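You operate a simulated robot arm through the tools that you are given. There is no shell and no other tool. Be economical: measure what you need, move in short steps, check, and stop when the job is done.

You are at the controls of a simulated robot arm. One attempt, no reset.

TASK
Put things in order on the side table. At the end: the teal blower stands where the white milk carton stood; the green pole peg stands where the teal blower stood; the yellow peg stands on top of the white lid jar; the white milk carton stands on top of the red pad; whatever was shut is shut again. Leave all else as you found it, and nothing knocked over.

It is judged by the outcome, as a careful person would: the job done as asked, and still so three seconds after it is handed in. It fails if anything else is knocked over, pushed out of place, dropped, spilled or broken. Lids that push on must go on centred and level and be pressed home; caps that screw on are set level and turned clockwise until they are tight.

THE ROBOT
A 6-joint arm with a two-finger parallel gripper, fixed in place. Base frame: the origin is at the foot of the arm, x ahead of it, y to its left, z up; the work surface is at about z = 0.76. Units: m, degrees, N and s.
With the tool pointing down near the work surface it reaches from about 0.24 to 0.64 m from the base axis. Its first joint turns from -66.0 to 66.0 degrees. Payload 2.7 kg.
The TCP is the grasp point between the finger pads, 0.023 m short of the fingertips. In the tool frame z runs along the fingers and y along their closing line. The gripper opens to 0.094 m. The fingers are 0.038 m wide and 0.01 m thick; the gripper's body (0.054 by 0.096 m) begins 0.039 m behind the TCP.
Orientation is that of the tool frame in the base frame, as a unit quaternion [w, x, y, z]. With the fingers straight down and closing along the base's y, the tool's x points along the base's -x, its y along +y and its z along -z.

THE INTERFACE
- The arm moves only by the tool step_arm. Its argument "targets" is text: rows parted by semicolons, each of 7 numbers parted by spaces: the shift along the base's x, y, z in units of 250 mm (1.0 is 250 mm), then the turn, a rotation vector about the base's x, y, z in units of 120 degrees (1.0 is 120 degrees), then the opening, from 0 (shut) to 1 (fully open). In form: x y z rx ry rz grip; .... A call has 1 to 8 rows; each row is the pose to reach, as a shift and turn from the pose commanded when the call began. A call with a number of a shift or a turn outside -1 to 1 is refused whole. Rows are played at 5 a second. More than 0.05 m and 8.6 degrees between two rows, or a gripper value outside its range, and nothing of the call is played. A pose out of reach is approached as far as the arm can. The call stops where the force on the tool passes 40 N (or 10 N more than at its start, if that is more) or the arm is blocked; 0.2 s more then pass. The fingers move at their own pace (about 0.045 m/s each) and stop on an object; they squeeze with about 23 N. The grip force told is the motor's: it shows also when the fingers shut on nothing. Time passes only in rows, and 0.2 s behind the last, so rows that repeat a pose let the fingers close. It gives the time, the measured TCP pose, the force on the tool (base axes), the opening and the grip force at its end, in the units of the frame above (readings bear some noise).
- Cameras (640 x 400 px; columns grow to the right, rows downward): "scene" is fixed at [0.0852, -0.4413, 1.3874]; the picture's right is [0.55, -0.84, 0.00], its down [-0.62, -0.41, -0.67] and it looks along [0.56, 0.37, -0.75] (base axes); focal length 287 px, centre (320, 200). "wrist" rides on the gripper at [-0.039, 0, -0.044] in the tool frame; the picture's right is [0.00, -1.00, 0.00], its down [0.97, 0.00, -0.24] and it looks along [0.24, 0.00, 0.97] (tool axes); focal length 218 px, centre (320, 200).
- grab_frame(camera): a new picture of that camera. It takes no simulated time.
- measure_at(camera, pixels): for up to 12 pixels [column, row] of the newest picture of that camera ("zoom" is the newest enlarged one), the place [x, y, z] in the base frame of the surface seen there, good to about 0.003 m, but the place of the scene camera against the robot may be out by one fixed shift of up to 0.018 m in any direction. It takes no simulated time.
- enlarge(camera, box): a new picture of the part [left, top, right, bottom] of that camera's present view, enlarged. It takes no simulated time.
- close_job(): hands the job in; it is judged then, once.

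Keep the steps short. Do not move on a guess: measure, check each grasp and each placing, and mend mistakes. In all there are 80 turns and 38 pictures (those below and enlarged ones count). Leave the gripper open and the arm clear of the work at the hand-in unless told otherwise, and finish with a single line.

The tools are called after "Call:" by a JSON object that holds its "op" and its "data". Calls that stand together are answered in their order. step_arm: Moves the arm, as the interface text tells. Its arguments: {"type":"object","properties":{"targets":{"type":"string"}},"required":["targets"]} The other tools are called the same way: grab_frame (camera) takes a picture; measure_at (camera, pixels) gives the place of the surface under pixels of a picture; enlarge (camera, box) takes an enlarged picture of a part of a camera's view; close_job () hands the job in.

At the start:

```text
time_s: 0.0
tcp_pos: [0.4521, -0.1609, 1.1137]
orientation: [0.0, 0.001, 1.0, 0.0]
force: [-0.8, 0.0, 0.2]
gripper_width: 0.094
grasp_force: 0.1
```

scene: 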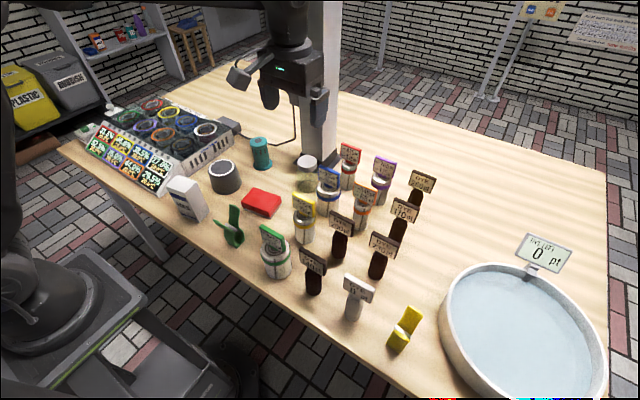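
wrist: 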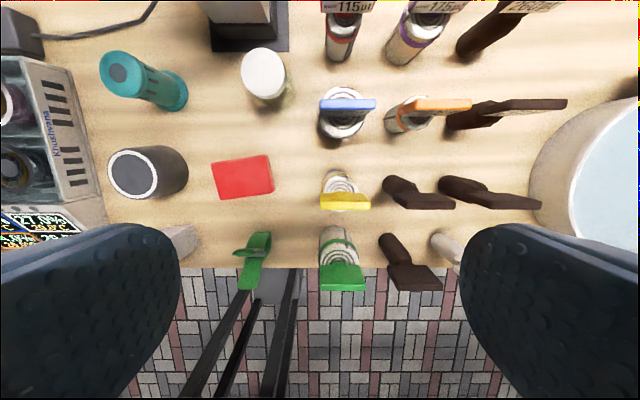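

I'll look at the scene closely first, enlarging the left-hand cluster and the yellow peg region.

Call:
{"op": "enlarge", "data": {"camera": "scene", "box": [150, 120, 350, 260]}}

Call:
{"op": "enlarge", "data": {"camera": "scene", "box": [250, 220, 450, 360]}}

```text
2.86 times, centred on (250, 190) of scene
```

zoom: 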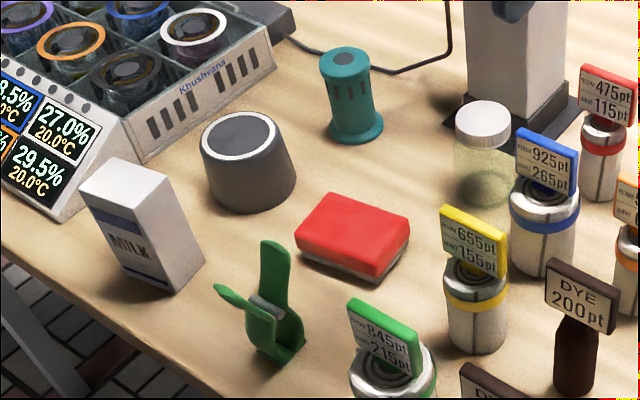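

```text
2.86 times, centred on (350, 290) of scene
```

zoom: 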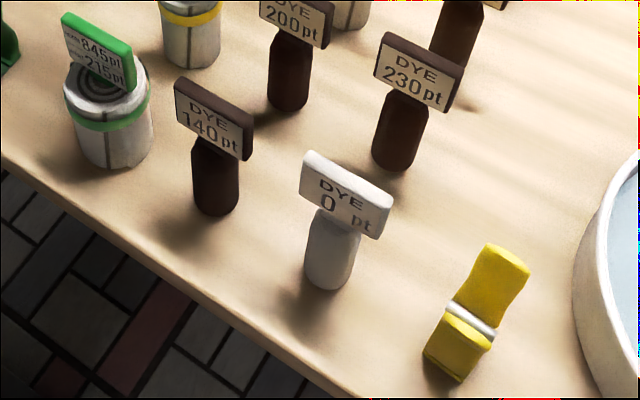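

I'll measure the main items in the wrist picture (blower, jar lid, pad corners, cup) and matching points in the scene picture, to find the scene camera's shift.

Call:
{"op": "measure_at", "data": {"camera": "wrist", "pixels": [[122, 73], [180, 92], [263, 72], [212, 163], [268, 155], [273, 190], [220, 199], [128, 172], [182, 238], [256, 242], [252, 275], [230, 120]]}}

Call:
{"op": "grab_frame", "data": {"camera": "scene"}}

Call:
{"op": "measure_at", "data": {"camera": "scene", "pixels": [[260, 140], [307, 162], [256, 190], [292, 198], [281, 214], [242, 203], [181, 183], [233, 210], [228, 234], [413, 312], [398, 340], [300, 220]]}}

```text
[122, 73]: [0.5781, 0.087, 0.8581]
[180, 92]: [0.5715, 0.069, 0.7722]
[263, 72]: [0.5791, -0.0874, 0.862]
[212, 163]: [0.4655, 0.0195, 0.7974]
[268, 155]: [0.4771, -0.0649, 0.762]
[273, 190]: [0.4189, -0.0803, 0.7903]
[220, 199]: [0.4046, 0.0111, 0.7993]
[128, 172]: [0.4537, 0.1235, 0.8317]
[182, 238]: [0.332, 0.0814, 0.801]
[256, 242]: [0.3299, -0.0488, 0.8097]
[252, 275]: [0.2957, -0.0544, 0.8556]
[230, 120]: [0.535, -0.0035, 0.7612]
```

```text
33 pictures are left
```

scene: 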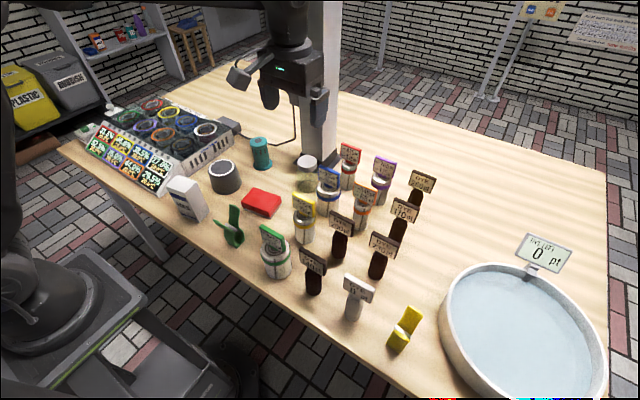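

```text
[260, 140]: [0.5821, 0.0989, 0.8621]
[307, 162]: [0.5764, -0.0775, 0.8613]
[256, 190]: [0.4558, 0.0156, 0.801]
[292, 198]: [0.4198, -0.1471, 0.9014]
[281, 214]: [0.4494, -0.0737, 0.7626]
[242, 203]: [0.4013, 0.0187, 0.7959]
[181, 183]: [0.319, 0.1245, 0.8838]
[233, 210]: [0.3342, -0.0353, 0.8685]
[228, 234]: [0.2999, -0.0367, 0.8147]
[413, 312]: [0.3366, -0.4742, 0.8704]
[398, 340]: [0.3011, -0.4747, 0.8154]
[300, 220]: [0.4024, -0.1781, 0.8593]
```

The scene camera reads about +0.010 m in y against the wrist camera, so I'll trust the wrist. Next I raise the view over the carton and green peg, moving at safe height to about (0.35, 0.03, 1.04).

Call:
{"op": "step_arm", "data": {"targets": "-0.08 0.15 -0.06 0 0 0 1; -0.16 0.30 -0.12 0 0 0 1; -0.24 0.45 -0.18 0 0 0 1; -0.32 0.60 -0.24 0 0 0 1; -0.408 0.764 -0.30 0 0 0 1"}}

Call:
{"op": "grab_frame", "data": {"camera": "wrist"}}

```text
time_s: 1.2
tcp_pos: [0.3536, 0.0282, 1.0353]
orientation: [0.0, 0.0, 1.0, 0.0]
force: [0.1, 0.1, 0.6]
gripper_width: 0.0937
grasp_force: 0.0
```

```text
32 pictures are left
```

wrist: 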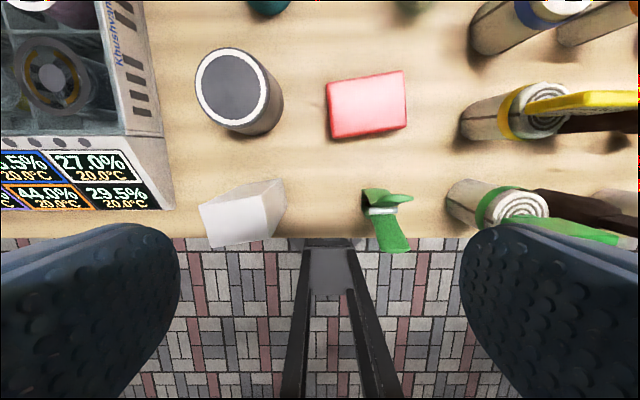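

Carton top is at about (230,222), green peg about (388,220). I enlarge that strip for precise edges.

Call:
{"op": "enlarge", "data": {"camera": "wrist", "box": [180, 130, 430, 290]}}

```text
2.50 times, centred on (305, 210) of wrist
```

zoom: 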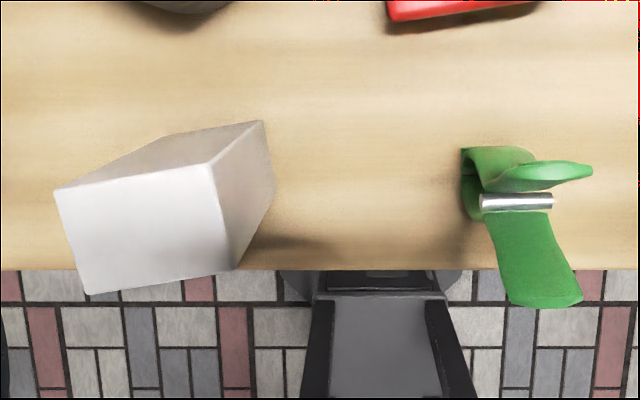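

I measure the carton's top corners and its bottom corners, the green peg's parts, plus nearby box/cup edges.

Call:
{"op": "measure_at", "data": {"camera": "zoom", "pixels": [[60, 194], [205, 169], [234, 265], [92, 289], [260, 125], [273, 183], [470, 152], [490, 205], [548, 201], [585, 170], [505, 295], [575, 293]]}}

Call:
{"op": "measure_at", "data": {"camera": "wrist", "pixels": [[239, 133], [205, 115], [165, 180], [330, 85], [402, 74], [405, 122], [333, 135], [168, 207], [450, 205], [440, 120], [282, 95], [396, 198]]}}

```text
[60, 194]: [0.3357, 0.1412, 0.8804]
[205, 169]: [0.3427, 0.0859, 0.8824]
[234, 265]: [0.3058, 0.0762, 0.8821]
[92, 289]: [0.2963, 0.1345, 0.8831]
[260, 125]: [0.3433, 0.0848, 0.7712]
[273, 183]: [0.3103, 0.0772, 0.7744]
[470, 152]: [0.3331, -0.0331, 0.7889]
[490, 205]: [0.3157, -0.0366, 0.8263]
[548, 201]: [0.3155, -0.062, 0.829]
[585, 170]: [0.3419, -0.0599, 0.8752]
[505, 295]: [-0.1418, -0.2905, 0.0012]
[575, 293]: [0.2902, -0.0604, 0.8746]
```

```text
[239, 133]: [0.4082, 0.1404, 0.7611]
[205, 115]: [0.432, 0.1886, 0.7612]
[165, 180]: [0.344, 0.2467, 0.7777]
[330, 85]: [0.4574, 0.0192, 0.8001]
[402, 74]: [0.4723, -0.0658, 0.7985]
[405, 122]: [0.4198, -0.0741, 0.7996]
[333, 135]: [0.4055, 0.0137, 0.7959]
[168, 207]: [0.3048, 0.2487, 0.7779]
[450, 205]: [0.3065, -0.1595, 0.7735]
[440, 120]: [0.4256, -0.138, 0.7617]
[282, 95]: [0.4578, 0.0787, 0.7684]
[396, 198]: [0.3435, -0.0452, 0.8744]
```

Carton: centre ≈ (0.320, 0.110), top z 0.882, about 0.06 × 0.042, turned ≈ +9.5°. Pad: centre ≈ (0.439, -0.028), top 0.799, turned similarly. Next I go above the carton with the gripper turned 9.5°, staying clear of its top.

Call:
{"op": "step_arm", "data": {"targets": "-0.04 0.11 -0.10 0 0 0.03 1; -0.08 0.22 -0.22 0 0 0.06 1; -0.12 0.32 -0.35 0 0 0.08 1; -0.12 0.32 -0.35 0 0 0.08 1"}}

Call:
{"op": "grab_frame", "data": {"camera": "wrist"}}

```text
time_s: 2.2
tcp_pos: [0.3215, 0.1092, 0.952]
orientation: [0.0, -0.085, 0.996, -0.001]
force: [-0.5, 0.0, 0.2]
gripper_width: 0.0942
grasp_force: 0.1
```

```text
30 pictures are left
```

wrist: 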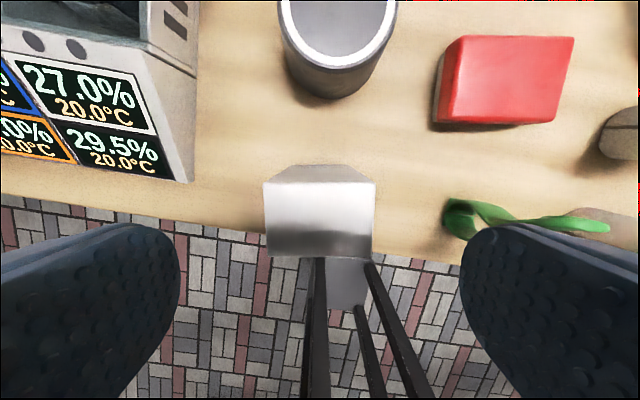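

Yaw matches the carton well. I re-measure the carton top and pad corners from here.

Call:
{"op": "measure_at", "data": {"camera": "wrist", "pixels": [[266, 185], [374, 185], [370, 254], [270, 254], [464, 38], [573, 39], [555, 120], [440, 120], [320, 220], [450, 205], [472, 232], [600, 225]]}}

```text
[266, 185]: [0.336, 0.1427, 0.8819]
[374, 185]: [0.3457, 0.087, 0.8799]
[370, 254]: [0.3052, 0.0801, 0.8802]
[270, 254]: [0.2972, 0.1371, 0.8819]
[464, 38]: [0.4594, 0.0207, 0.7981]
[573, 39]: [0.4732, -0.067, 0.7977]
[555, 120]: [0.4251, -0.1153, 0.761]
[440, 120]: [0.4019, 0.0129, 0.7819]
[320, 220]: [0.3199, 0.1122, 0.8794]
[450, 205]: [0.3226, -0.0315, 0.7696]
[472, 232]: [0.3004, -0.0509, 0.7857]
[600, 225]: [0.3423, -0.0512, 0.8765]
```

Carton centre confirmed at (0.321, 0.112). I descend to z ≈ 0.855 with open fingers and then close.

Call:
{"op": "step_arm", "data": {"targets": "0 0.008 -0.15 0 0 0 1; 0 0.008 -0.30 0 0 0 1; 0 0.008 -0.384 0 0 0 1; 0 0.008 -0.384 0 0 0 1; 0 0.008 -0.384 0 0 0 0.4; 0 0.008 -0.384 0 0 0 0.4; 0 0.008 -0.384 0 0 0 0.4"}}

```text
time_s: 3.8
tcp_pos: [0.3185, 0.1122, 0.8551]
orientation: [0.0, -0.083, 0.997, 0.0]
force: [0.3, -0.2, 0.7]
gripper_width: 0.0611
grasp_force: 22.9
```

Carton gripped at 0.061 m, 23 N. I lift straight up 0.13 m.

Call:
{"op": "step_arm", "data": {"targets": "0 0 0.08 0 0 0 0.4; 0 0 0.24 0 0 0 0.4; 0 0 0.40 0 0 0 0.4; 0 0 0.52 0 0 0 0.4; 0 0 0.52 0 0 0 0.4"}}

Call:
{"op": "grab_frame", "data": {"camera": "wrist"}}

```text
time_s: 5.0
tcp_pos: [0.3226, 0.113, 0.9871]
orientation: [0.0, -0.085, 0.996, 0.0]
force: [0.9, -0.7, -0.8]
gripper_width: 0.0613
grasp_force: 22.5
```

```text
29 pictures are left
```

wrist: 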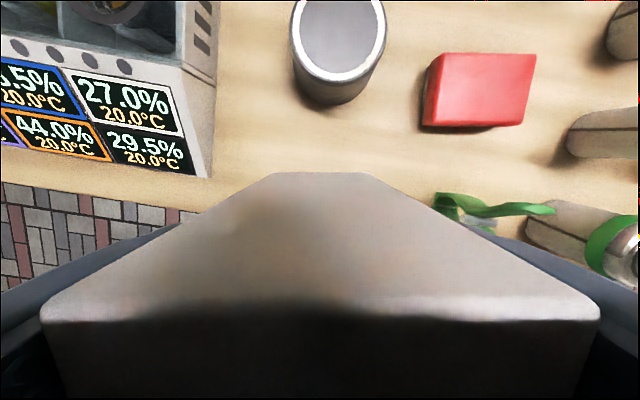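

Carton is up and level. I carry it to above the pad (0.439, -0.028).

Call:
{"op": "step_arm", "data": {"targets": "0.10 -0.12 0 0 0 0 0.4; 0.20 -0.24 0 0 0 0 0.4; 0.30 -0.36 0 0 0 0 0.4; 0.40 -0.48 0 0 0 0 0.4; 0.472 -0.56 0 0 0 0 0.4; 0.472 -0.56 -0.1 0 0 0 0.4; 0.472 -0.56 -0.1 0 0 0 0.4"}}

Call:
{"op": "grab_frame", "data": {"camera": "wrist"}}

Call:
{"op": "enlarge", "data": {"camera": "scene", "box": [180, 130, 340, 250]}}

```text
time_s: 6.6
tcp_pos: [0.4409, -0.0269, 0.9611]
orientation: [0.0, -0.084, 0.996, -0.001]
force: [0.1, 0.0, -0.3]
gripper_width: 0.0614
grasp_force: 23.2
```

```text
28 pictures are left
```

wrist: 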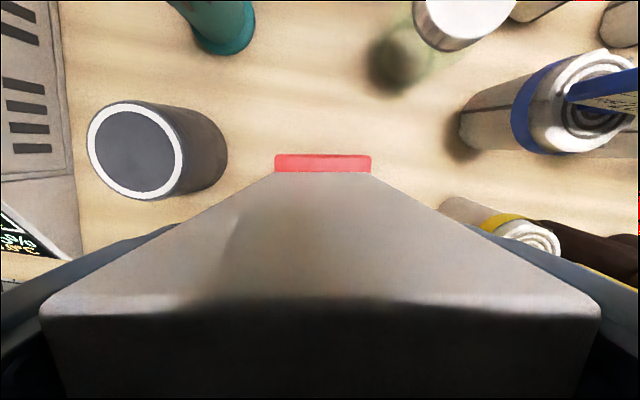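

```text
3.33 times, centred on (260, 190) of scene
```

zoom: 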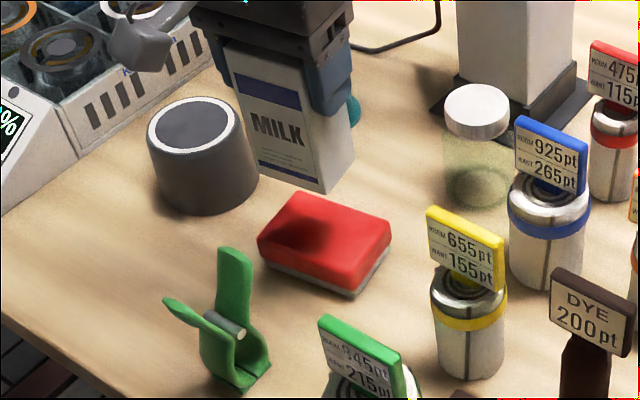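

Centred over the pad (pad strip 275–371 around col 320). I lower to ~0.004 m over the pad, then slowly to contact.

Call:
{"op": "step_arm", "data": {"targets": "0 0 -0.12 0 0 0 0.4; 0 0 -0.20 0 0 0 0.4; 0 0 -0.24 0 0 0 0.4; 0 0 -0.252 0 0 0 0.4; 0 0 -0.26 0 0 0 0.4; 0 0 -0.264 0 0 0 0.4; 0 0 -0.264 0 0 0 0.4"}}

```text
time_s: 8.2
tcp_pos: [0.4376, -0.0275, 0.8944]
orientation: [-0.001, -0.084, 0.996, 0.001]
force: [0.7, -0.3, -0.1]
gripper_width: 0.0612
grasp_force: 23.1
```

No contact force yet; lower in 1 mm steps.

Call:
{"op": "step_arm", "data": {"targets": "0 0 -0.004 0 0 0 0.4; 0 0 -0.008 0 0 0 0.4; 0 0 -0.012 0 0 0 0.4"}}

Call:
{"op": "enlarge", "data": {"camera": "scene", "box": [220, 150, 300, 230]}}

```text
time_s: 9.0
tcp_pos: [0.4398, -0.0272, 0.8929]
orientation: [0.002, -0.085, 0.996, 0.0]
force: [-4.4, -1.8, 17.8]
gripper_width: 0.0611
grasp_force: 23.2
```

```text
5.00 times, centred on (260, 190) of scene
```

zoom: 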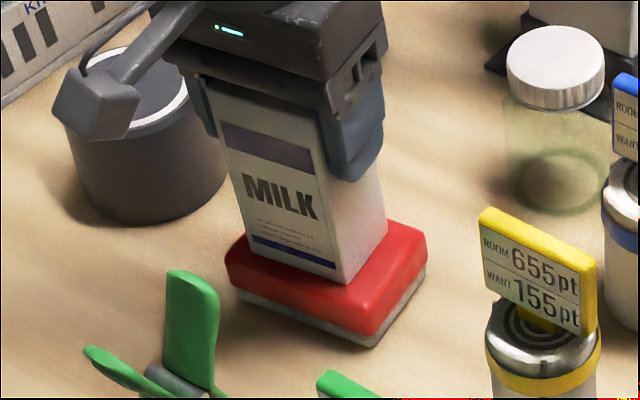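

Seated, 18 N contact, centred on the pad. I ease up 1 mm, open, and withdraw upward.

Call:
{"op": "step_arm", "data": {"targets": "0 0 0.005 0 0 0 0.4; 0 0 0.005 0 0 0 0.9; 0 0 0.005 0 0 0 0.9; 0 0 0.005 0 0 0 0.9; 0 0 0.1 0 0 0 0.9; 0 0 0.25 0 0 0 0.9; 0 0 0.40 0 0 0 0.9; 0 0 0.55 0 0 0 0.9"}}

Call:
{"op": "grab_frame", "data": {"camera": "wrist"}}

```text
time_s: 10.8
tcp_pos: [0.4404, -0.0289, 1.0297]
orientation: [-0.001, -0.084, 0.996, 0.001]
force: [0.3, -1.3, 1.1]
gripper_width: 0.0843
grasp_force: 0.1
```

```text
25 pictures are left
```

wrist: 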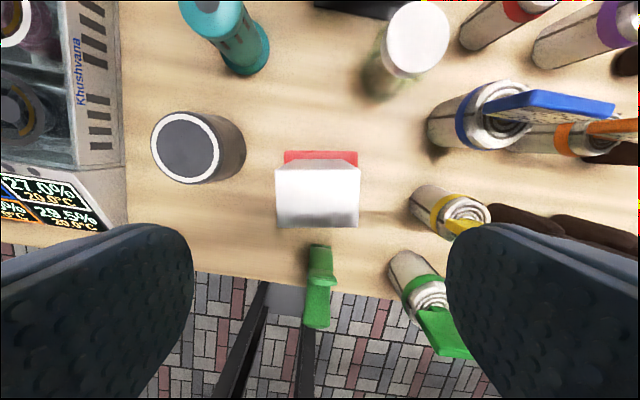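

Carton stands on the pad. Next I view the blower from above, moving to (0.55, 0.085, 1.0) and resetting yaw.

Call:
{"op": "step_arm", "data": {"targets": "0.11 0.11 0 0 0 -0.02 1; 0.22 0.22 0 0 0 -0.04 1; 0.33 0.33 0 0 0 -0.06 1; 0.448 0.452 -0.05 0 0 -0.08 1; 0.448 0.452 -0.116 0 0 -0.08 1; 0.448 0.452 -0.116 0 0 -0.08 1"}}

Call:
{"op": "grab_frame", "data": {"camera": "wrist"}}

```text
time_s: 12.2
tcp_pos: [0.5512, 0.085, 0.9997]
orientation: [0.0, 0.0, 1.0, 0.0]
force: [0.7, -1.7, 0.3]
gripper_width: 0.0941
grasp_force: 0.1
```

```text
24 pictures are left
```

wrist: 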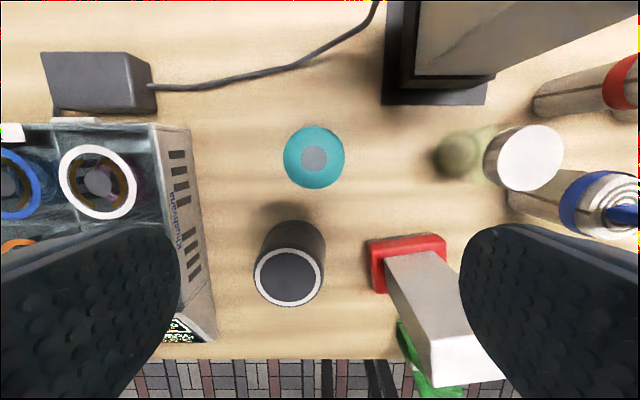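

Blower top centre at (314,157). I measure its rim, the post and base plate, jar lid.

Call:
{"op": "measure_at", "data": {"camera": "wrist", "pixels": [[314, 158], [290, 157], [338, 157], [314, 132], [314, 183], [384, 102], [486, 100], [425, 60], [490, 72], [530, 158], [490, 160], [560, 155]]}}

```text
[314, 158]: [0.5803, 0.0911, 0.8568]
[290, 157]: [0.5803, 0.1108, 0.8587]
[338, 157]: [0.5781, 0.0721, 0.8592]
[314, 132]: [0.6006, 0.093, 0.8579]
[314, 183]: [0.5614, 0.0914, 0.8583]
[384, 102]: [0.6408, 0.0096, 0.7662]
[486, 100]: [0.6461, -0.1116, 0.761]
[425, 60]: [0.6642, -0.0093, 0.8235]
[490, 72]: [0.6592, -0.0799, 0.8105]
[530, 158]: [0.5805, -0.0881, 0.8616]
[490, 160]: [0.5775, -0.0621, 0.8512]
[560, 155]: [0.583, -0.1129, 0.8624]
```

Blower centre (0.580, 0.092), top 0.8585, rim ≈ 0.047 across. I go over it, descend to z 0.83 and close.

Call:
{"op": "step_arm", "data": {"targets": "0.12 0.027 -0.15 0 0 0 1; 0.12 0.027 -0.32 0 0 0 1; 0.12 0.027 -0.50 0 0 0 1; 0.12 0.027 -0.679 0 0 0 1; 0.12 0.027 -0.679 0 0 0 1"}}

Call:
{"op": "grab_frame", "data": {"camera": "wrist"}}

```text
time_s: 13.4
tcp_pos: [0.5835, 0.0909, 0.8302]
orientation: [0.0, 0.0, 1.0, 0.0]
force: [0.1, 0.1, 0.8]
gripper_width: 0.094
grasp_force: 0.0
```

```text
23 pictures are left
```

wrist: 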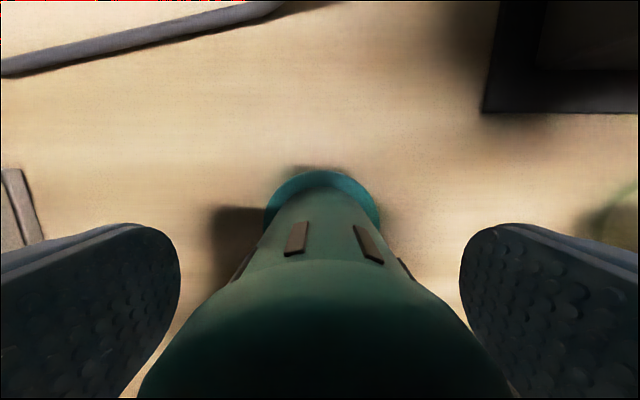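

Well straddled. Closing, then lifting slightly.

Call:
{"op": "step_arm", "data": {"targets": "0 0 0 0 0 0 0.3; 0 0 0 0 0 0 0.3; 0 0 0 0 0 0 0.3; 0 0 0 0 0 0 0.3; 0 0 0.04 0 0 0 0.3; 0 0 0.16 0 0 0 0.3; 0 0 0.16 0 0 0 0.3"}}

Call:
{"op": "grab_frame", "data": {"camera": "wrist"}}

```text
time_s: 15.0
tcp_pos: [0.5818, 0.0918, 0.8693]
orientation: [0.0, 0.0, 1.0, 0.0]
force: [-0.5, 0.5, -2.5]
gripper_width: 0.0531
grasp_force: 22.4
```

```text
22 pictures are left
```

wrist: 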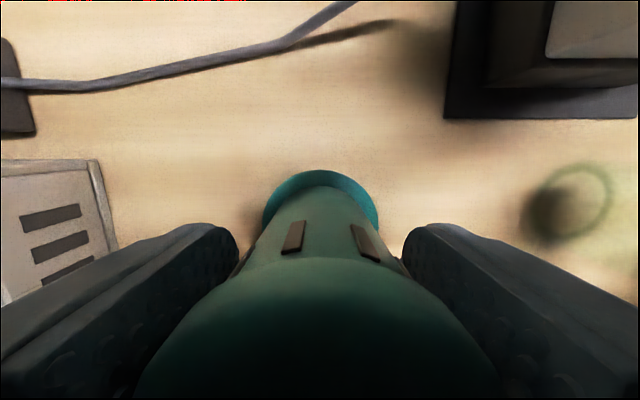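

Held (0.053 m). I raise it to clear the cup and carry it back toward the carton's old place.

Call:
{"op": "step_arm", "data": {"targets": "0 0 0.18 0 0 0 0.3; 0 0 0.36 0 0 0 0.3; -0.18 0.015 0.36 0 0 0 0.3; -0.36 0.03 0.36 0 0 0 0.3; -0.54 0.045 0.36 0 0 0 0.3; -0.72 0.06 0.36 0 0 0 0.3; -0.90 0.078 0.36 0 0 0 0.3; -0.96 0.078 0.36 0 0 0 0.3"}}

```text
time_s: 16.8
tcp_pos: [0.3415, 0.1122, 0.9584]
orientation: [0.0, 0.0, 1.0, 0.0]
force: [0.0, -0.1, -2.4]
gripper_width: 0.0528
grasp_force: 23.4
```

Now I finish the shift to x 0.321 and lower to about 4 mm above the table.

Call:
{"op": "step_arm", "data": {"targets": "-0.076 0 0 0 0 0 0.3; -0.076 0 -0.16 0 0 0 0.3; -0.076 0 -0.32 0 0 0 0.3; -0.076 0 -0.44 0 0 0 0.3; -0.076 0 -0.50 0 0 0 0.3; -0.076 0 -0.508 0 0 0 0.3; -0.076 0 -0.508 0 0 0 0.3"}}

Call:
{"op": "enlarge", "data": {"camera": "scene", "box": [140, 140, 300, 250]}}

```text
time_s: 18.4
tcp_pos: [0.3229, 0.1115, 0.8334]
orientation: [0.0, 0.001, 1.0, 0.0]
force: [0.3, -0.3, -2.8]
gripper_width: 0.053
grasp_force: 23.0
```

```text
3.64 times, centred on (220, 195) of scene
```

zoom: 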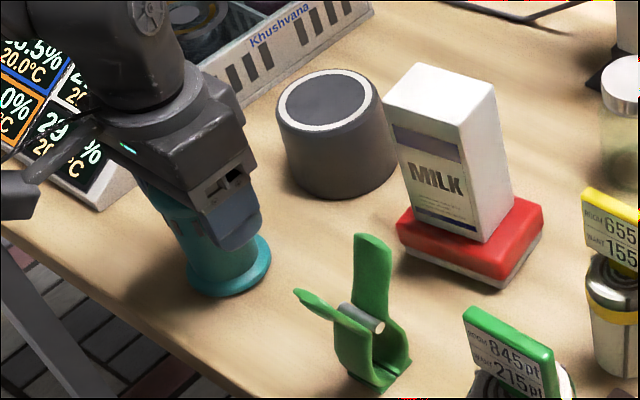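

Lower in 1 mm steps to contact.

Call:
{"op": "step_arm", "data": {"targets": "0 0 -0.004 0 0 0 0.3; 0 0 -0.008 0 0 0 0.3; 0 0 -0.012 0 0 0 0.3; 0 0 -0.016 0 0 0 0.3"}}

```text
time_s: 19.4
tcp_pos: [0.3224, 0.1112, 0.8306]
orientation: [0.0, -0.001, 1.0, -0.001]
force: [-4.4, -2.2, 17.7]
gripper_width: 0.0532
grasp_force: 23.0
```

Contact. Ease up 1 mm, open fully, withdraw.

Call:
{"op": "step_arm", "data": {"targets": "0 0 0.004 0 0 0 0.3; 0 0 0.004 0 0 0 1; 0 0 0.004 0 0 0 1; 0 0 0.004 0 0 0 1; 0 0 0.10 0 0 0 1; 0 0 0.26 0 0 0 1; 0 0 0.44 0 0 0 1; 0 0 0.62 0 0 0 1"}}

Call:
{"op": "grab_frame", "data": {"camera": "wrist"}}

```text
time_s: 21.2
tcp_pos: [0.3257, 0.1076, 0.985]
orientation: [0.0, -0.001, 1.0, 0.0]
force: [0.2, -0.4, 0.4]
gripper_width: 0.0936
grasp_force: 0.0
```

```text
20 pictures are left
```

wrist: 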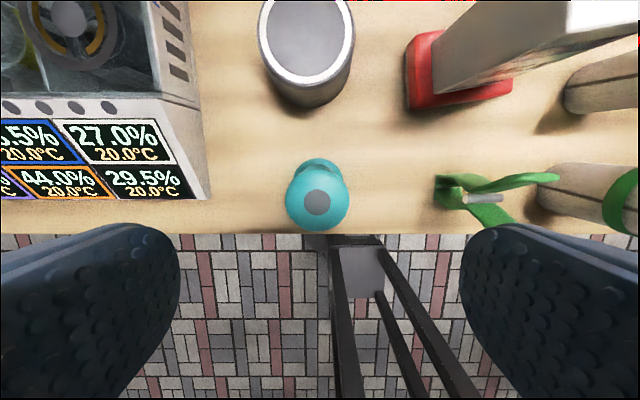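

Blower is upright. I check its position and then move over the green peg for a top-down look.

Call:
{"op": "measure_at", "data": {"camera": "wrist", "pixels": [[317, 202], [290, 202], [344, 202], [317, 226]]}}

Call:
{"op": "step_arm", "data": {"targets": "-0.04 -0.18 0.04 0 0 0 1; -0.09 -0.36 0.04 0 0 0 1; -0.14 -0.54 0.04 0 0 0 1; -0.16 -0.637 0 0 0 0 1; -0.16 -0.637 0 0 0 0 1"}}

Call:
{"op": "grab_frame", "data": {"camera": "wrist"}}

```text
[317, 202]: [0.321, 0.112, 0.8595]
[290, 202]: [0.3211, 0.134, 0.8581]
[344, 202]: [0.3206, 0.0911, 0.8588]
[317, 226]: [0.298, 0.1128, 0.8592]
```

```text
time_s: 22.4
tcp_pos: [0.2808, -0.0511, 0.9843]
orientation: [0.0, 0.0, 1.0, 0.0]
force: [-0.7, -0.4, 1.4]
gripper_width: 0.0943
grasp_force: 0.0
```

```text
19 pictures are left
```

wrist: 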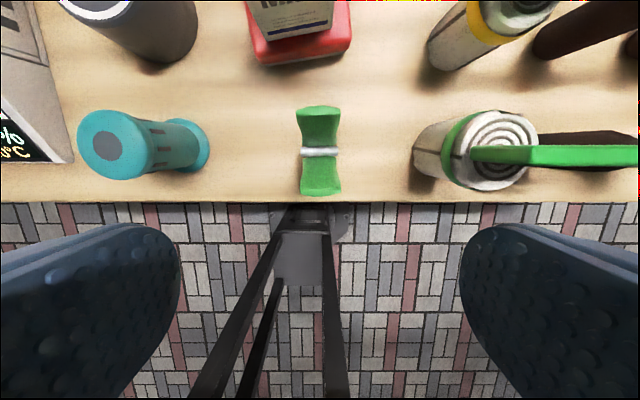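

Clear top-down view: the peg's arms run along x, rod along y at row 152. I enlarge and measure.

Call:
{"op": "enlarge", "data": {"camera": "wrist", "box": [280, 95, 360, 205]}}

Call:
{"op": "measure_at", "data": {"camera": "wrist", "pixels": [[301, 110], [338, 109], [304, 190], [338, 190], [303, 153], [337, 152], [308, 140], [330, 140], [308, 165], [331, 165], [415, 175], [500, 150]]}}

```text
3.64 times, centred on (320, 150) of wrist
```

zoom: 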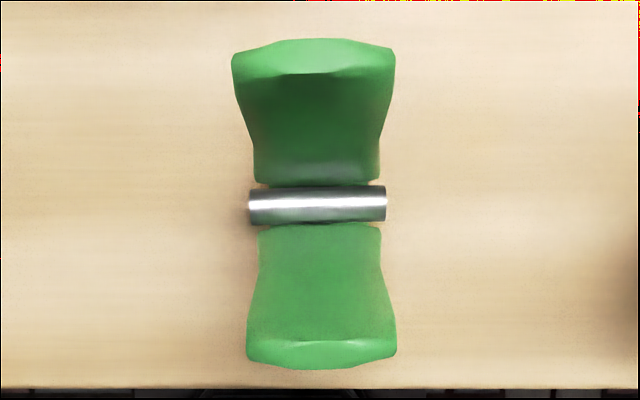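

```text
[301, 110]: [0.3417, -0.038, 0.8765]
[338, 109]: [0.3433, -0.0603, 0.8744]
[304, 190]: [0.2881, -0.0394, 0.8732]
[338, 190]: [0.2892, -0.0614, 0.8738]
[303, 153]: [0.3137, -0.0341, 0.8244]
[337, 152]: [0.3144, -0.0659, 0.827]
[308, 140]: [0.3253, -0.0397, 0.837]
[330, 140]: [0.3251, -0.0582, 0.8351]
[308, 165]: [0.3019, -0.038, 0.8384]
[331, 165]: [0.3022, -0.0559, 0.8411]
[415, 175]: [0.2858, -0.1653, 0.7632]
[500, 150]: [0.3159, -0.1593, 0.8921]
```

Peg centre (0.315, -0.0495), arms' tops at 0.875, rod at 0.826, turned ≈ 2°. I'll grip the two arms sideways (closing along y) just above the rod at TCP z 0.857, with a partly open gripper (0.056 m) to stay clear of the green-tag jar.

Call:
{"op": "step_arm", "data": {"targets": "0.08 -0.006 -0.06 0 0 0.0167 0.6; 0.136 -0.006 -0.15 0 0 0.0167 0.6; 0.136 -0.006 -0.26 0 0 0.0167 0.6; 0.136 -0.006 -0.40 0 0 0.0167 0.6; 0.136 -0.006 -0.508 0 0 0.0167 0.6; 0.136 -0.006 -0.508 0 0 0.0167 0.6"}}

Call:
{"op": "grab_frame", "data": {"camera": "wrist"}}

```text
time_s: 23.8
tcp_pos: [0.3169, -0.0533, 0.8559]
orientation: [0.0, -0.018, 1.0, 0.001]
force: [0.2, -0.3, 0.2]
gripper_width: 0.0563
grasp_force: 0.0
```

```text
17 pictures are left
```

wrist: 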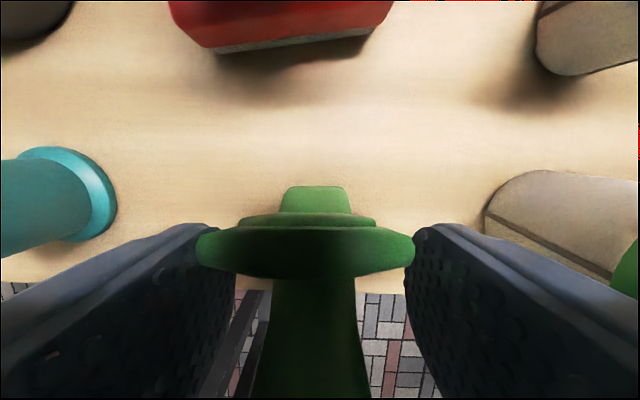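

Peg sits ~2–3 mm toward +y of the gripper centre (305 vs 320). I shift +0.0025 m in y and close slowly.

Call:
{"op": "step_arm", "data": {"targets": "0 0.01 0 0 0 0 0.6; 0 0.01 0 0 0 0 0.4; 0 0.01 0 0 0 0 0.3; 0 0.01 0 0 0 0 0.12; 0 0.01 0 0 0 0 0.12; 0 0.01 0 0 0 0 0.12; 0 0.01 0 0 0 0 0.12"}}

Call:
{"op": "grab_frame", "data": {"camera": "wrist"}}

```text
time_s: 25.4
tcp_pos: [0.3168, -0.0484, 0.8564]
orientation: [0.0, -0.017, 1.0, 0.0]
force: [-0.8, 0.2, 0.8]
gripper_width: 0.0313
grasp_force: 23.3
```

```text
16 pictures are left
```

wrist: 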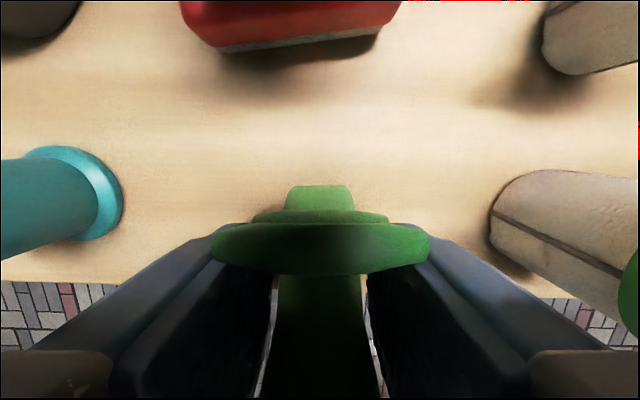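

Gripped at 0.031 m. Lift straight up and check it hangs straight.

Call:
{"op": "step_arm", "data": {"targets": "0 0 0.02 0 0 0 0.12; 0 0 0.08 0 0 0 0.12; 0 0 0.22 0 0 0 0.12; 0 0 0.38 0 0 0 0.12; 0 0 0.55 0 0 0 0.12; 0 0 0.74 0 0 0 0.12; 0 0 0.74 0 0 0 0.12"}}

Call:
{"op": "enlarge", "data": {"camera": "scene", "box": [120, 60, 320, 230]}}

```text
time_s: 27.0
tcp_pos: [0.3138, -0.0472, 1.0436]
orientation: [0.0, -0.018, 1.0, 0.0]
force: [-0.1, 0.2, 0.0]
gripper_width: 0.0313
grasp_force: 23.0
```

```text
2.35 times, centred on (220, 145) of scene
```

zoom: 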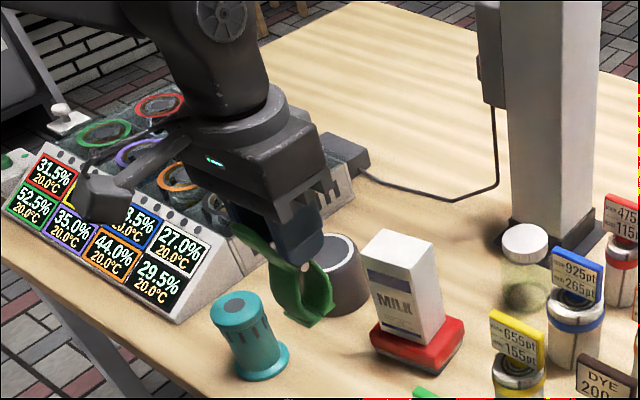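

Peg hangs straight. I fly it over toward the blower's old place, first leg at this height.

Call:
{"op": "step_arm", "data": {"targets": "0.15 0.08 0 0 0 0 0.12; 0.30 0.16 0 0 0 0 0.12; 0.46 0.245 0 0 0 0 0.12; 0.62 0.33 0 0 0 0 0.12; 0.78 0.415 0 0 0 0 0.12; 0.90 0.5 -0.03 0 0 0 0.12; 1.0 0.556 -0.10 0 0 0 0.12; 1.0 0.556 -0.20 0 0 0 0.12"}}

```text
time_s: 28.8
tcp_pos: [0.5666, 0.0938, 0.9915]
orientation: [0.0, -0.018, 1.0, 0.0]
force: [0.2, 0.0, -0.4]
gripper_width: 0.0313
grasp_force: 22.4
```

Finish the shift to x 0.580 and lower to ~4 mm above the table.

Call:
{"op": "step_arm", "data": {"targets": "0.06 0 -0.08 0 0 0 0.12; 0.06 0 -0.22 0 0 0 0.12; 0.06 0 -0.36 0 0 0 0.12; 0.06 0 -0.46 0 0 0 0.12; 0.06 0 -0.51 0 0 0 0.12; 0.06 0 -0.522 0 0 0 0.12; 0.06 0 -0.522 0 0 0 0.12"}}

Call:
{"op": "grab_frame", "data": {"camera": "wrist"}}

```text
time_s: 30.4
tcp_pos: [0.58, 0.092, 0.862]
orientation: [0.0, -0.017, 1.0, 0.0]
force: [-0.2, 1.2, -0.7]
gripper_width: 0.031
grasp_force: 22.4
```

```text
14 pictures are left
```

wrist: 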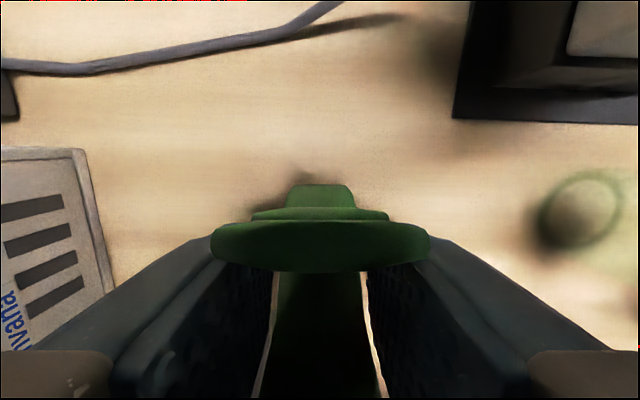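

Peg unchanged in grip. Lower by 1 mm steps to contact (pre-grasp height was 0.857).

Call:
{"op": "step_arm", "data": {"targets": "0 0 -0.006 0 0 0 0.12; 0 0 -0.012 0 0 0 0.12; 0 0 -0.016 0 0 0 0.12; 0 0 -0.020 0 0 0 0.12; 0 0 -0.022 0 0 0 0.12"}}

```text
time_s: 31.6
tcp_pos: [0.5816, 0.0906, 0.8566]
orientation: [0.001, -0.018, 1.0, 0.0]
force: [0.4, 0.0, 0.3]
gripper_width: 0.0313
grasp_force: 23.1
```

Call:
{"op": "step_arm", "data": {"targets": "0 0 -0.003 0 0 0 0.12; 0 0 -0.006 0 0 0 0.12; 0 0 -0.009 0 0 0 0.12"}}

```text
time_s: 32.4
tcp_pos: [0.5823, 0.0928, 0.8553]
orientation: [0.001, -0.017, 1.0, -0.001]
force: [-4.2, -2.7, 15.1]
gripper_width: 0.0313
grasp_force: 23.0
```

Contact (15 N). Ease off, open gently, and rise.

Call:
{"op": "step_arm", "data": {"targets": "0 0 0.004 0 0 0 0.12; 0 0 0.004 0 0 0 0.45; 0 0 0.004 0 0 0 0.6; 0 0 0.004 0 0 0 0.6; 0 0 0.08 0 0 0 0.6; 0 0 0.22 0 0 0 0.6; 0 0 0.40 0 0 0 0.6; 0 0 0.58 0 0 0 0.6"}}

Call:
{"op": "enlarge", "data": {"camera": "scene", "box": [160, 100, 440, 360]}}

```text
time_s: 34.2
tcp_pos: [0.5831, 0.0931, 0.9975]
orientation: [0.0, -0.017, 1.0, 0.0]
force: [-0.4, 0.3, 0.5]
gripper_width: 0.0563
grasp_force: 0.1
```

```text
1.54 times, centred on (300, 230) of scene
```

zoom: 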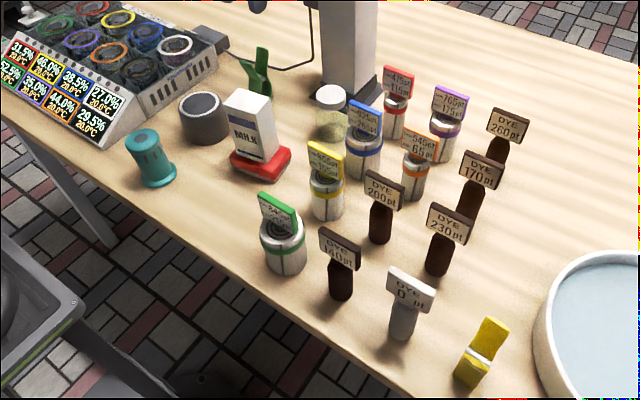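

Green peg is standing on the blower's old spot. Next is the yellow peg near (0.32, -0.485); I travel there at z ≈ 1.05 in stages.

Call:
{"op": "step_arm", "data": {"targets": "-0.08 -0.12 0.1 0 0 -0.0167 0.6; -0.16 -0.28 0.2 0 0 -0.0167 0.6; -0.24 -0.44 0.2 0 0 -0.0167 0.6; -0.32 -0.60 0.2 0 0 -0.0167 0.6; -0.40 -0.76 0.2 0 0 -0.0167 0.6; -0.48 -0.92 0.2 0 0 -0.0167 0.6; -0.52 -1.0 0.2 0 0 -0.0167 0.6"}}

Call:
{"op": "step_arm", "data": {"targets": "-0.08 -0.16 0 0 0 0 0.6; -0.16 -0.32 0 0 0 0 0.6; -0.24 -0.48 0 0 0 0 0.6; -0.32 -0.64 0 0 0 0 0.6; -0.40 -0.80 0 0 0 0 0.6; -0.48 -0.95 0 0 0 0 0.6"}}

Call:
{"op": "step_arm", "data": {"targets": "-0.08 -0.12 -0.04 0 0 0 0.6; -0.15 -0.22 -0.12 0 0 0 0.6; -0.212 -0.358 -0.2 0 0 0 0.6; -0.212 -0.358 -0.2 0 0 0 0.6"}}

Call:
{"op": "grab_frame", "data": {"camera": "wrist"}}

```text
refused: row 2 steps farther than a row can; nothing moved
```

```text
time_s: 35.6
tcp_pos: [0.462, -0.1413, 0.9957]
orientation: [0.0, -0.019, 1.0, -0.001]
force: [-0.2, -1.0, -0.4]
gripper_width: 0.0564
grasp_force: 0.0
```

```text
time_s: 36.6
tcp_pos: [0.4099, -0.2353, 0.9477]
orientation: [0.0, -0.017, 1.0, 0.0]
force: [0.3, 0.6, -0.1]
gripper_width: 0.0564
grasp_force: 0.1
```

```text
12 pictures are left
```

wrist: 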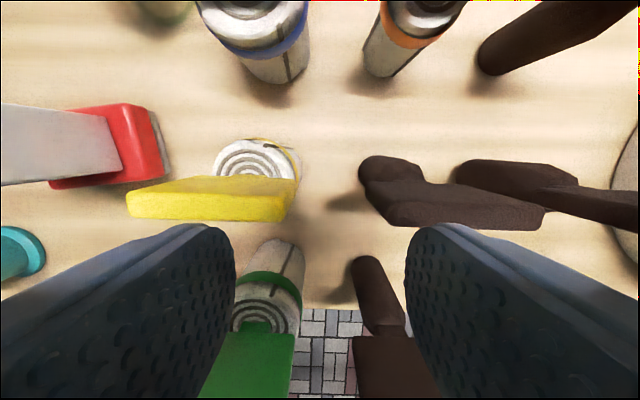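

One leg was refused for step length and the others played, so I'm at (0.41, -0.235, 0.948): still above the tags, nothing touched. I rise first, then continue to the yellow peg.

Call:
{"op": "step_arm", "data": {"targets": "0 0 0.17 0 0 0 0.6; 0 0 0.36 0 0 -0.0167 0.6; -0.09 -0.16 0.36 0 0 -0.0167 0.6; -0.18 -0.32 0.36 0 0 -0.0167 0.6; -0.27 -0.48 0.36 0 0 -0.0167 0.6; -0.36 -0.64 0.36 0 0 -0.0167 0.6; -0.44 -0.80 0.36 0 0 -0.0167 0.6; -0.524 -0.96 0.30 0 0 -0.0167 0.6"}}

Call:
{"op": "grab_frame", "data": {"camera": "wrist"}}

```text
time_s: 38.4
tcp_pos: [0.2776, -0.4738, 1.0237]
orientation: [-0.001, -0.002, 1.0, 0.0]
force: [0.2, -0.2, 0.2]
gripper_width: 0.0565
grasp_force: 0.1
```

```text
11 pictures are left
```

wrist: 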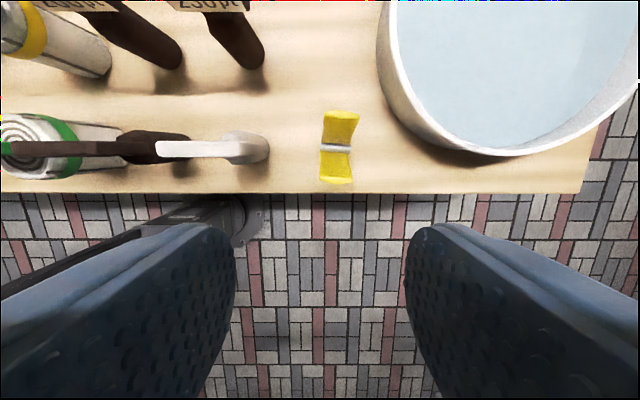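

Yellow peg at (338,147), same form as the green, slightly turned the other way. Measuring it and neighbours (white dye bottle, basin rim).

Call:
{"op": "measure_at", "data": {"camera": "wrist", "pixels": [[325, 113], [357, 115], [321, 180], [351, 181], [322, 147], [350, 149], [328, 136], [347, 137], [268, 150], [245, 140], [395, 105], [386, 60]]}}

Call:
{"op": "enlarge", "data": {"camera": "wrist", "box": [290, 95, 390, 195]}}

```text
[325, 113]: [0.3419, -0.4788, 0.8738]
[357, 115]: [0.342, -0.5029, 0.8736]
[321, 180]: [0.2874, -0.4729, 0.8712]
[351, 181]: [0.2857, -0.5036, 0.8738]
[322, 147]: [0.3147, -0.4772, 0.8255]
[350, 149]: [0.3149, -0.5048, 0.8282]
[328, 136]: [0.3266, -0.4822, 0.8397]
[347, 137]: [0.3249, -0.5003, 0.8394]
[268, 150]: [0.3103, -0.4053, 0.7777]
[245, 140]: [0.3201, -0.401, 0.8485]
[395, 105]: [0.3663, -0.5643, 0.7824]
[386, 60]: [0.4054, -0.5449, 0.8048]
```

```text
4.00 times, centred on (340, 145) of wrist
```

zoom: 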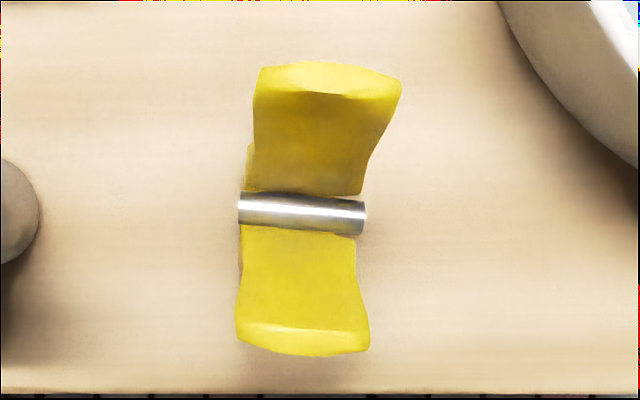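

Peg centre (0.3145, -0.490), yaw ≈ -4.6°. I move over it with that yaw and descend to z 0.857, gripper half open.

Call:
{"op": "step_arm", "data": {"targets": "0.08 -0.03 -0.10 0 0 -0.02 0.6; 0.154 -0.06 -0.22 0 0 -0.038 0.6; 0.154 -0.06 -0.38 0 0 -0.038 0.6; 0.154 -0.06 -0.54 0 0 -0.038 0.6; 0.154 -0.06 -0.667 0 0 -0.038 0.6; 0.154 -0.06 -0.667 0 0 -0.038 0.6"}}

Call:
{"op": "grab_frame", "data": {"camera": "wrist"}}

```text
time_s: 39.8
tcp_pos: [0.3138, -0.4887, 0.8564]
orientation: [0.001, 0.039, 0.999, 0.0]
force: [-0.3, 0.1, 1.1]
gripper_width: 0.0566
grasp_force: 0.1
```

```text
9 pictures are left
```

wrist: 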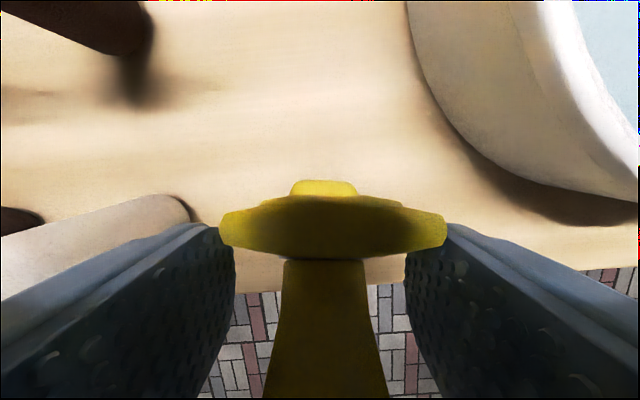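

Peg is ~1.5 mm toward -y. I shift and close, then lift a bit.

Call:
{"op": "step_arm", "data": {"targets": "0 -0.005 0 0 0 0 0.5; 0 -0.005 0 0 0 0 0.4; 0 -0.005 0 0 0 0 0.3; 0 -0.005 0 0 0 0 0.12; 0 -0.005 0 0 0 0 0.12; 0 -0.005 0 0 0 0 0.12; 0 -0.005 0 0 0 0 0.12"}}

```text
time_s: 41.4
tcp_pos: [0.3158, -0.4907, 0.8561]
orientation: [0.0, 0.039, 0.999, 0.0]
force: [0.4, 0.1, -0.3]
gripper_width: 0.0309
grasp_force: 22.6
```

Gripped (0.031). Lift to z ≈ 1.05 and look from the scene camera.

Call:
{"op": "step_arm", "data": {"targets": "0 0 0.02 0 0 0 0.12; 0 0 0.10 0 0 0 0.12; 0 0 0.26 0 0 0 0.12; 0 0 0.42 0 0 0 0.12; 0 0 0.60 0 0 0 0.12; 0 0 0.78 0 0 0 0.12; 0 0 0.78 0 0 0 0.12"}}

Call:
{"op": "grab_frame", "data": {"camera": "scene"}}

```text
time_s: 43.0
tcp_pos: [0.3152, -0.4924, 1.0542]
orientation: [-0.001, 0.041, 0.999, 0.0]
force: [0.0, 0.3, -0.1]
gripper_width: 0.0311
grasp_force: 23.2
```

```text
8 pictures are left
```

scene: 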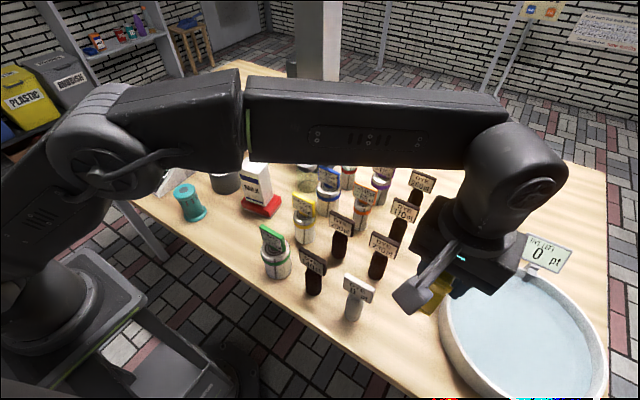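

I measure the protruding bracket by the gripper, to know its clearance at the jar near the post.

Call:
{"op": "measure_at", "data": {"camera": "scene", "pixels": [[400, 295], [412, 300], [425, 280], [460, 255], [500, 275], [440, 295], [450, 220], [510, 170]]}}

```text
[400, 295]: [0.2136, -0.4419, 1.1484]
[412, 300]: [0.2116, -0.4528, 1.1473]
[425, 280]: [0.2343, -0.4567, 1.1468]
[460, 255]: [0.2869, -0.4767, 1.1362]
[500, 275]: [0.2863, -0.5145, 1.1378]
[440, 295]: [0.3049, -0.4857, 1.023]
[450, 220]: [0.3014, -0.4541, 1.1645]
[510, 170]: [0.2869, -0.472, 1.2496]
```

Bracket is on the -x side and high, so no conflict. I carry the peg toward the jar at (0.580, -0.088), first leg.

Call:
{"op": "step_arm", "data": {"targets": "0.09 0.14 0 0 0 0.01 0.12; 0.18 0.28 0 0 0 0.02 0.12; 0.27 0.42 0 0 0 0.03 0.12; 0.36 0.56 0 0 0 0.038 0.12; 0.45 0.70 0 0 0 0.038 0.12; 0.54 0.84 0 0 0 0.038 0.12; 0.64 0.99 0 0 0 0.038 0.12"}}

```text
time_s: 44.6
tcp_pos: [0.478, -0.2409, 1.0524]
orientation: [0.0, 0.001, 1.0, 0.0]
force: [1.1, -0.3, -0.7]
gripper_width: 0.0313
grasp_force: 22.6
```

Second leg to (0.535, -0.088), where the wrist camera sits right above the lid.

Call:
{"op": "step_arm", "data": {"targets": "0.06 0.155 0 0 0 0 0.12; 0.12 0.31 0 0 0 0 0.12; 0.18 0.465 0 0 0 0 0.12; 0.242 0.623 0 0 0 0 0.12; 0.242 0.623 0 0 0 0 0.12"}}

Call:
{"op": "grab_frame", "data": {"camera": "wrist"}}

```text
time_s: 45.8
tcp_pos: [0.5352, -0.0862, 1.0527]
orientation: [0.0, 0.0, 1.0, 0.0]
force: [-0.4, 0.9, 0.3]
gripper_width: 0.0311
grasp_force: 23.3
```

```text
7 pictures are left
```

wrist: 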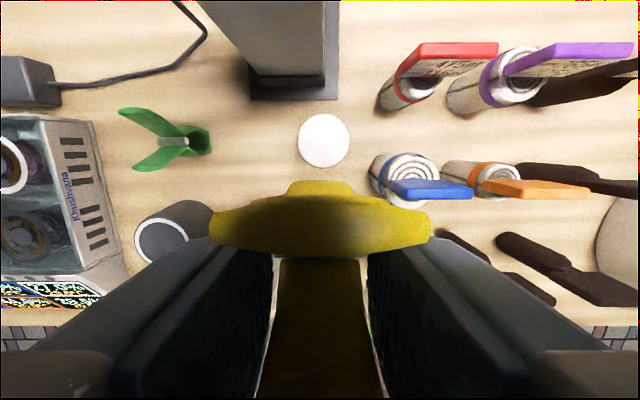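

Lid disc is centred at (323,140), fully visible. Measure centre and rim, post base, blue tag, and green peg.

Call:
{"op": "measure_at", "data": {"camera": "wrist", "pixels": [[323, 140], [302, 140], [345, 140], [323, 119], [323, 162], [285, 75], [300, 97], [390, 188], [375, 170], [175, 141], [130, 110], [205, 138]]}}

```text
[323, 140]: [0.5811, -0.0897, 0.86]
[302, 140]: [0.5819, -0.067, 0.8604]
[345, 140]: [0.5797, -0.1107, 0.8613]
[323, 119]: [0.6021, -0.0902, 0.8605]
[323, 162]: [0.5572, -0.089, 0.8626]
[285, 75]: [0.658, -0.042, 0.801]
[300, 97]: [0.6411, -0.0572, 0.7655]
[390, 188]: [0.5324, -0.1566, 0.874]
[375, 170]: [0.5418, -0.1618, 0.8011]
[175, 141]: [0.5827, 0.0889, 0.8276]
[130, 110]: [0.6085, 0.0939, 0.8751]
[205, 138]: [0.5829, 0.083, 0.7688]
```

Lid centre (0.580, -0.089), top 0.861, radius ≈ 0.024; post face at x ≈ 0.658. I move above and descend so the peg bottom stays ~5 mm over the lid.

Call:
{"op": "step_arm", "data": {"targets": "0.09 -0.002 0 0 0 0 0.12; 0.18 -0.004 0 0 0 0 0.12; 0.18 -0.004 -0.12 0 0 0 0.12; 0.18 -0.004 -0.24 0 0 0 0.12; 0.18 -0.004 -0.32 0 0 0 0.12; 0.18 -0.004 -0.36 0 0 0 0.12; 0.18 -0.004 -0.36 0 0 0 0.12"}}

Call:
{"op": "enlarge", "data": {"camera": "scene", "box": [250, 90, 370, 210]}}

```text
time_s: 47.4
tcp_pos: [0.5835, -0.0862, 0.9609]
orientation: [0.0, 0.001, 1.0, 0.0]
force: [-0.4, -0.1, 0.2]
gripper_width: 0.0312
grasp_force: 23.0
```

```text
3.33 times, centred on (310, 150) of scene
```

zoom: 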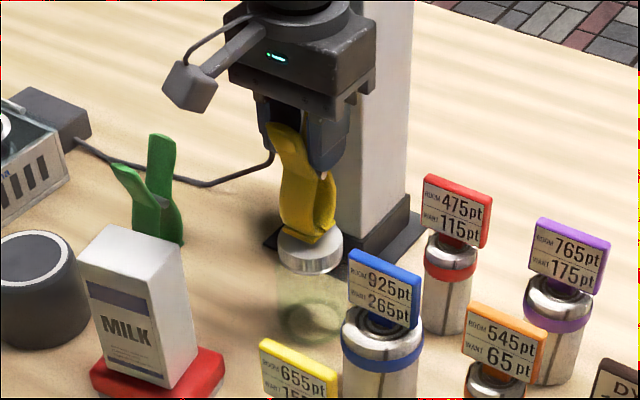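

Peg is over the lid's middle. Lower slowly to contact.

Call:
{"op": "step_arm", "data": {"targets": "0 0 -0.006 0 0 0 0.12; 0 0 -0.010 0 0 0 0.12; 0 0 -0.014 0 0 0 0.12; 0 0 -0.018 0 0 0 0.12"}}

```text
time_s: 48.4
tcp_pos: [0.5828, -0.0864, 0.9573]
orientation: [0.0, 0.001, 1.0, -0.002]
force: [0.3, -0.2, -0.6]
gripper_width: 0.0312
grasp_force: 22.9
```

Call:
{"op": "step_arm", "data": {"targets": "0 0 -0.003 0 0 0 0.12; 0 0 -0.006 0 0 0 0.12; 0 0 -0.008 0 0 0 0.12"}}

```text
time_s: 49.2
tcp_pos: [0.5813, -0.0867, 0.9554]
orientation: [0.001, 0.0, 1.0, 0.0]
force: [-0.2, 0.7, 1.6]
gripper_width: 0.0311
grasp_force: 23.0
```

Barely touching, perhaps; a little further.

Call:
{"op": "step_arm", "data": {"targets": "0 0 -0.002 0 0 0 0.12; 0 0 -0.004 0 0 0 0.12; 0 0 -0.004 0 0 0 0.12"}}

```text
time_s: 50.0
tcp_pos: [0.5818, -0.0882, 0.9555]
orientation: [0.0, 0.0, 1.0, 0.0]
force: [-2.0, 1.5, 10.9]
gripper_width: 0.0311
grasp_force: 22.9
```

Contact at 11 N. Ease 0.5 mm, open gently, wait, then rise.

Call:
{"op": "step_arm", "data": {"targets": "0 0 0.002 0 0 0 0.12; 0 0 0.002 0 0 0 0.4; 0 0 0.002 0 0 0 0.6; 0 0 0.002 0 0 0 0.6; 0 0 0.06 0 0 0 0.6; 0 0 0.16 0 0 0 0.6; 0 0 0.30 0 0 0 0.6; 0 0 0.44 0 0 0 0.6"}}

Call:
{"op": "enlarge", "data": {"camera": "scene", "box": [250, 90, 370, 210]}}

```text
time_s: 51.8
tcp_pos: [0.5845, -0.0897, 1.0646]
orientation: [0.0, 0.001, 1.0, 0.0]
force: [0.0, -0.5, -0.5]
gripper_width: 0.0565
grasp_force: 0.0
```

```text
3.33 times, centred on (310, 150) of scene
```

zoom: 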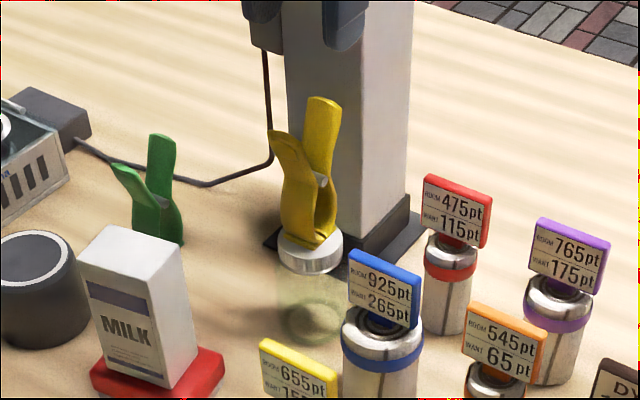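

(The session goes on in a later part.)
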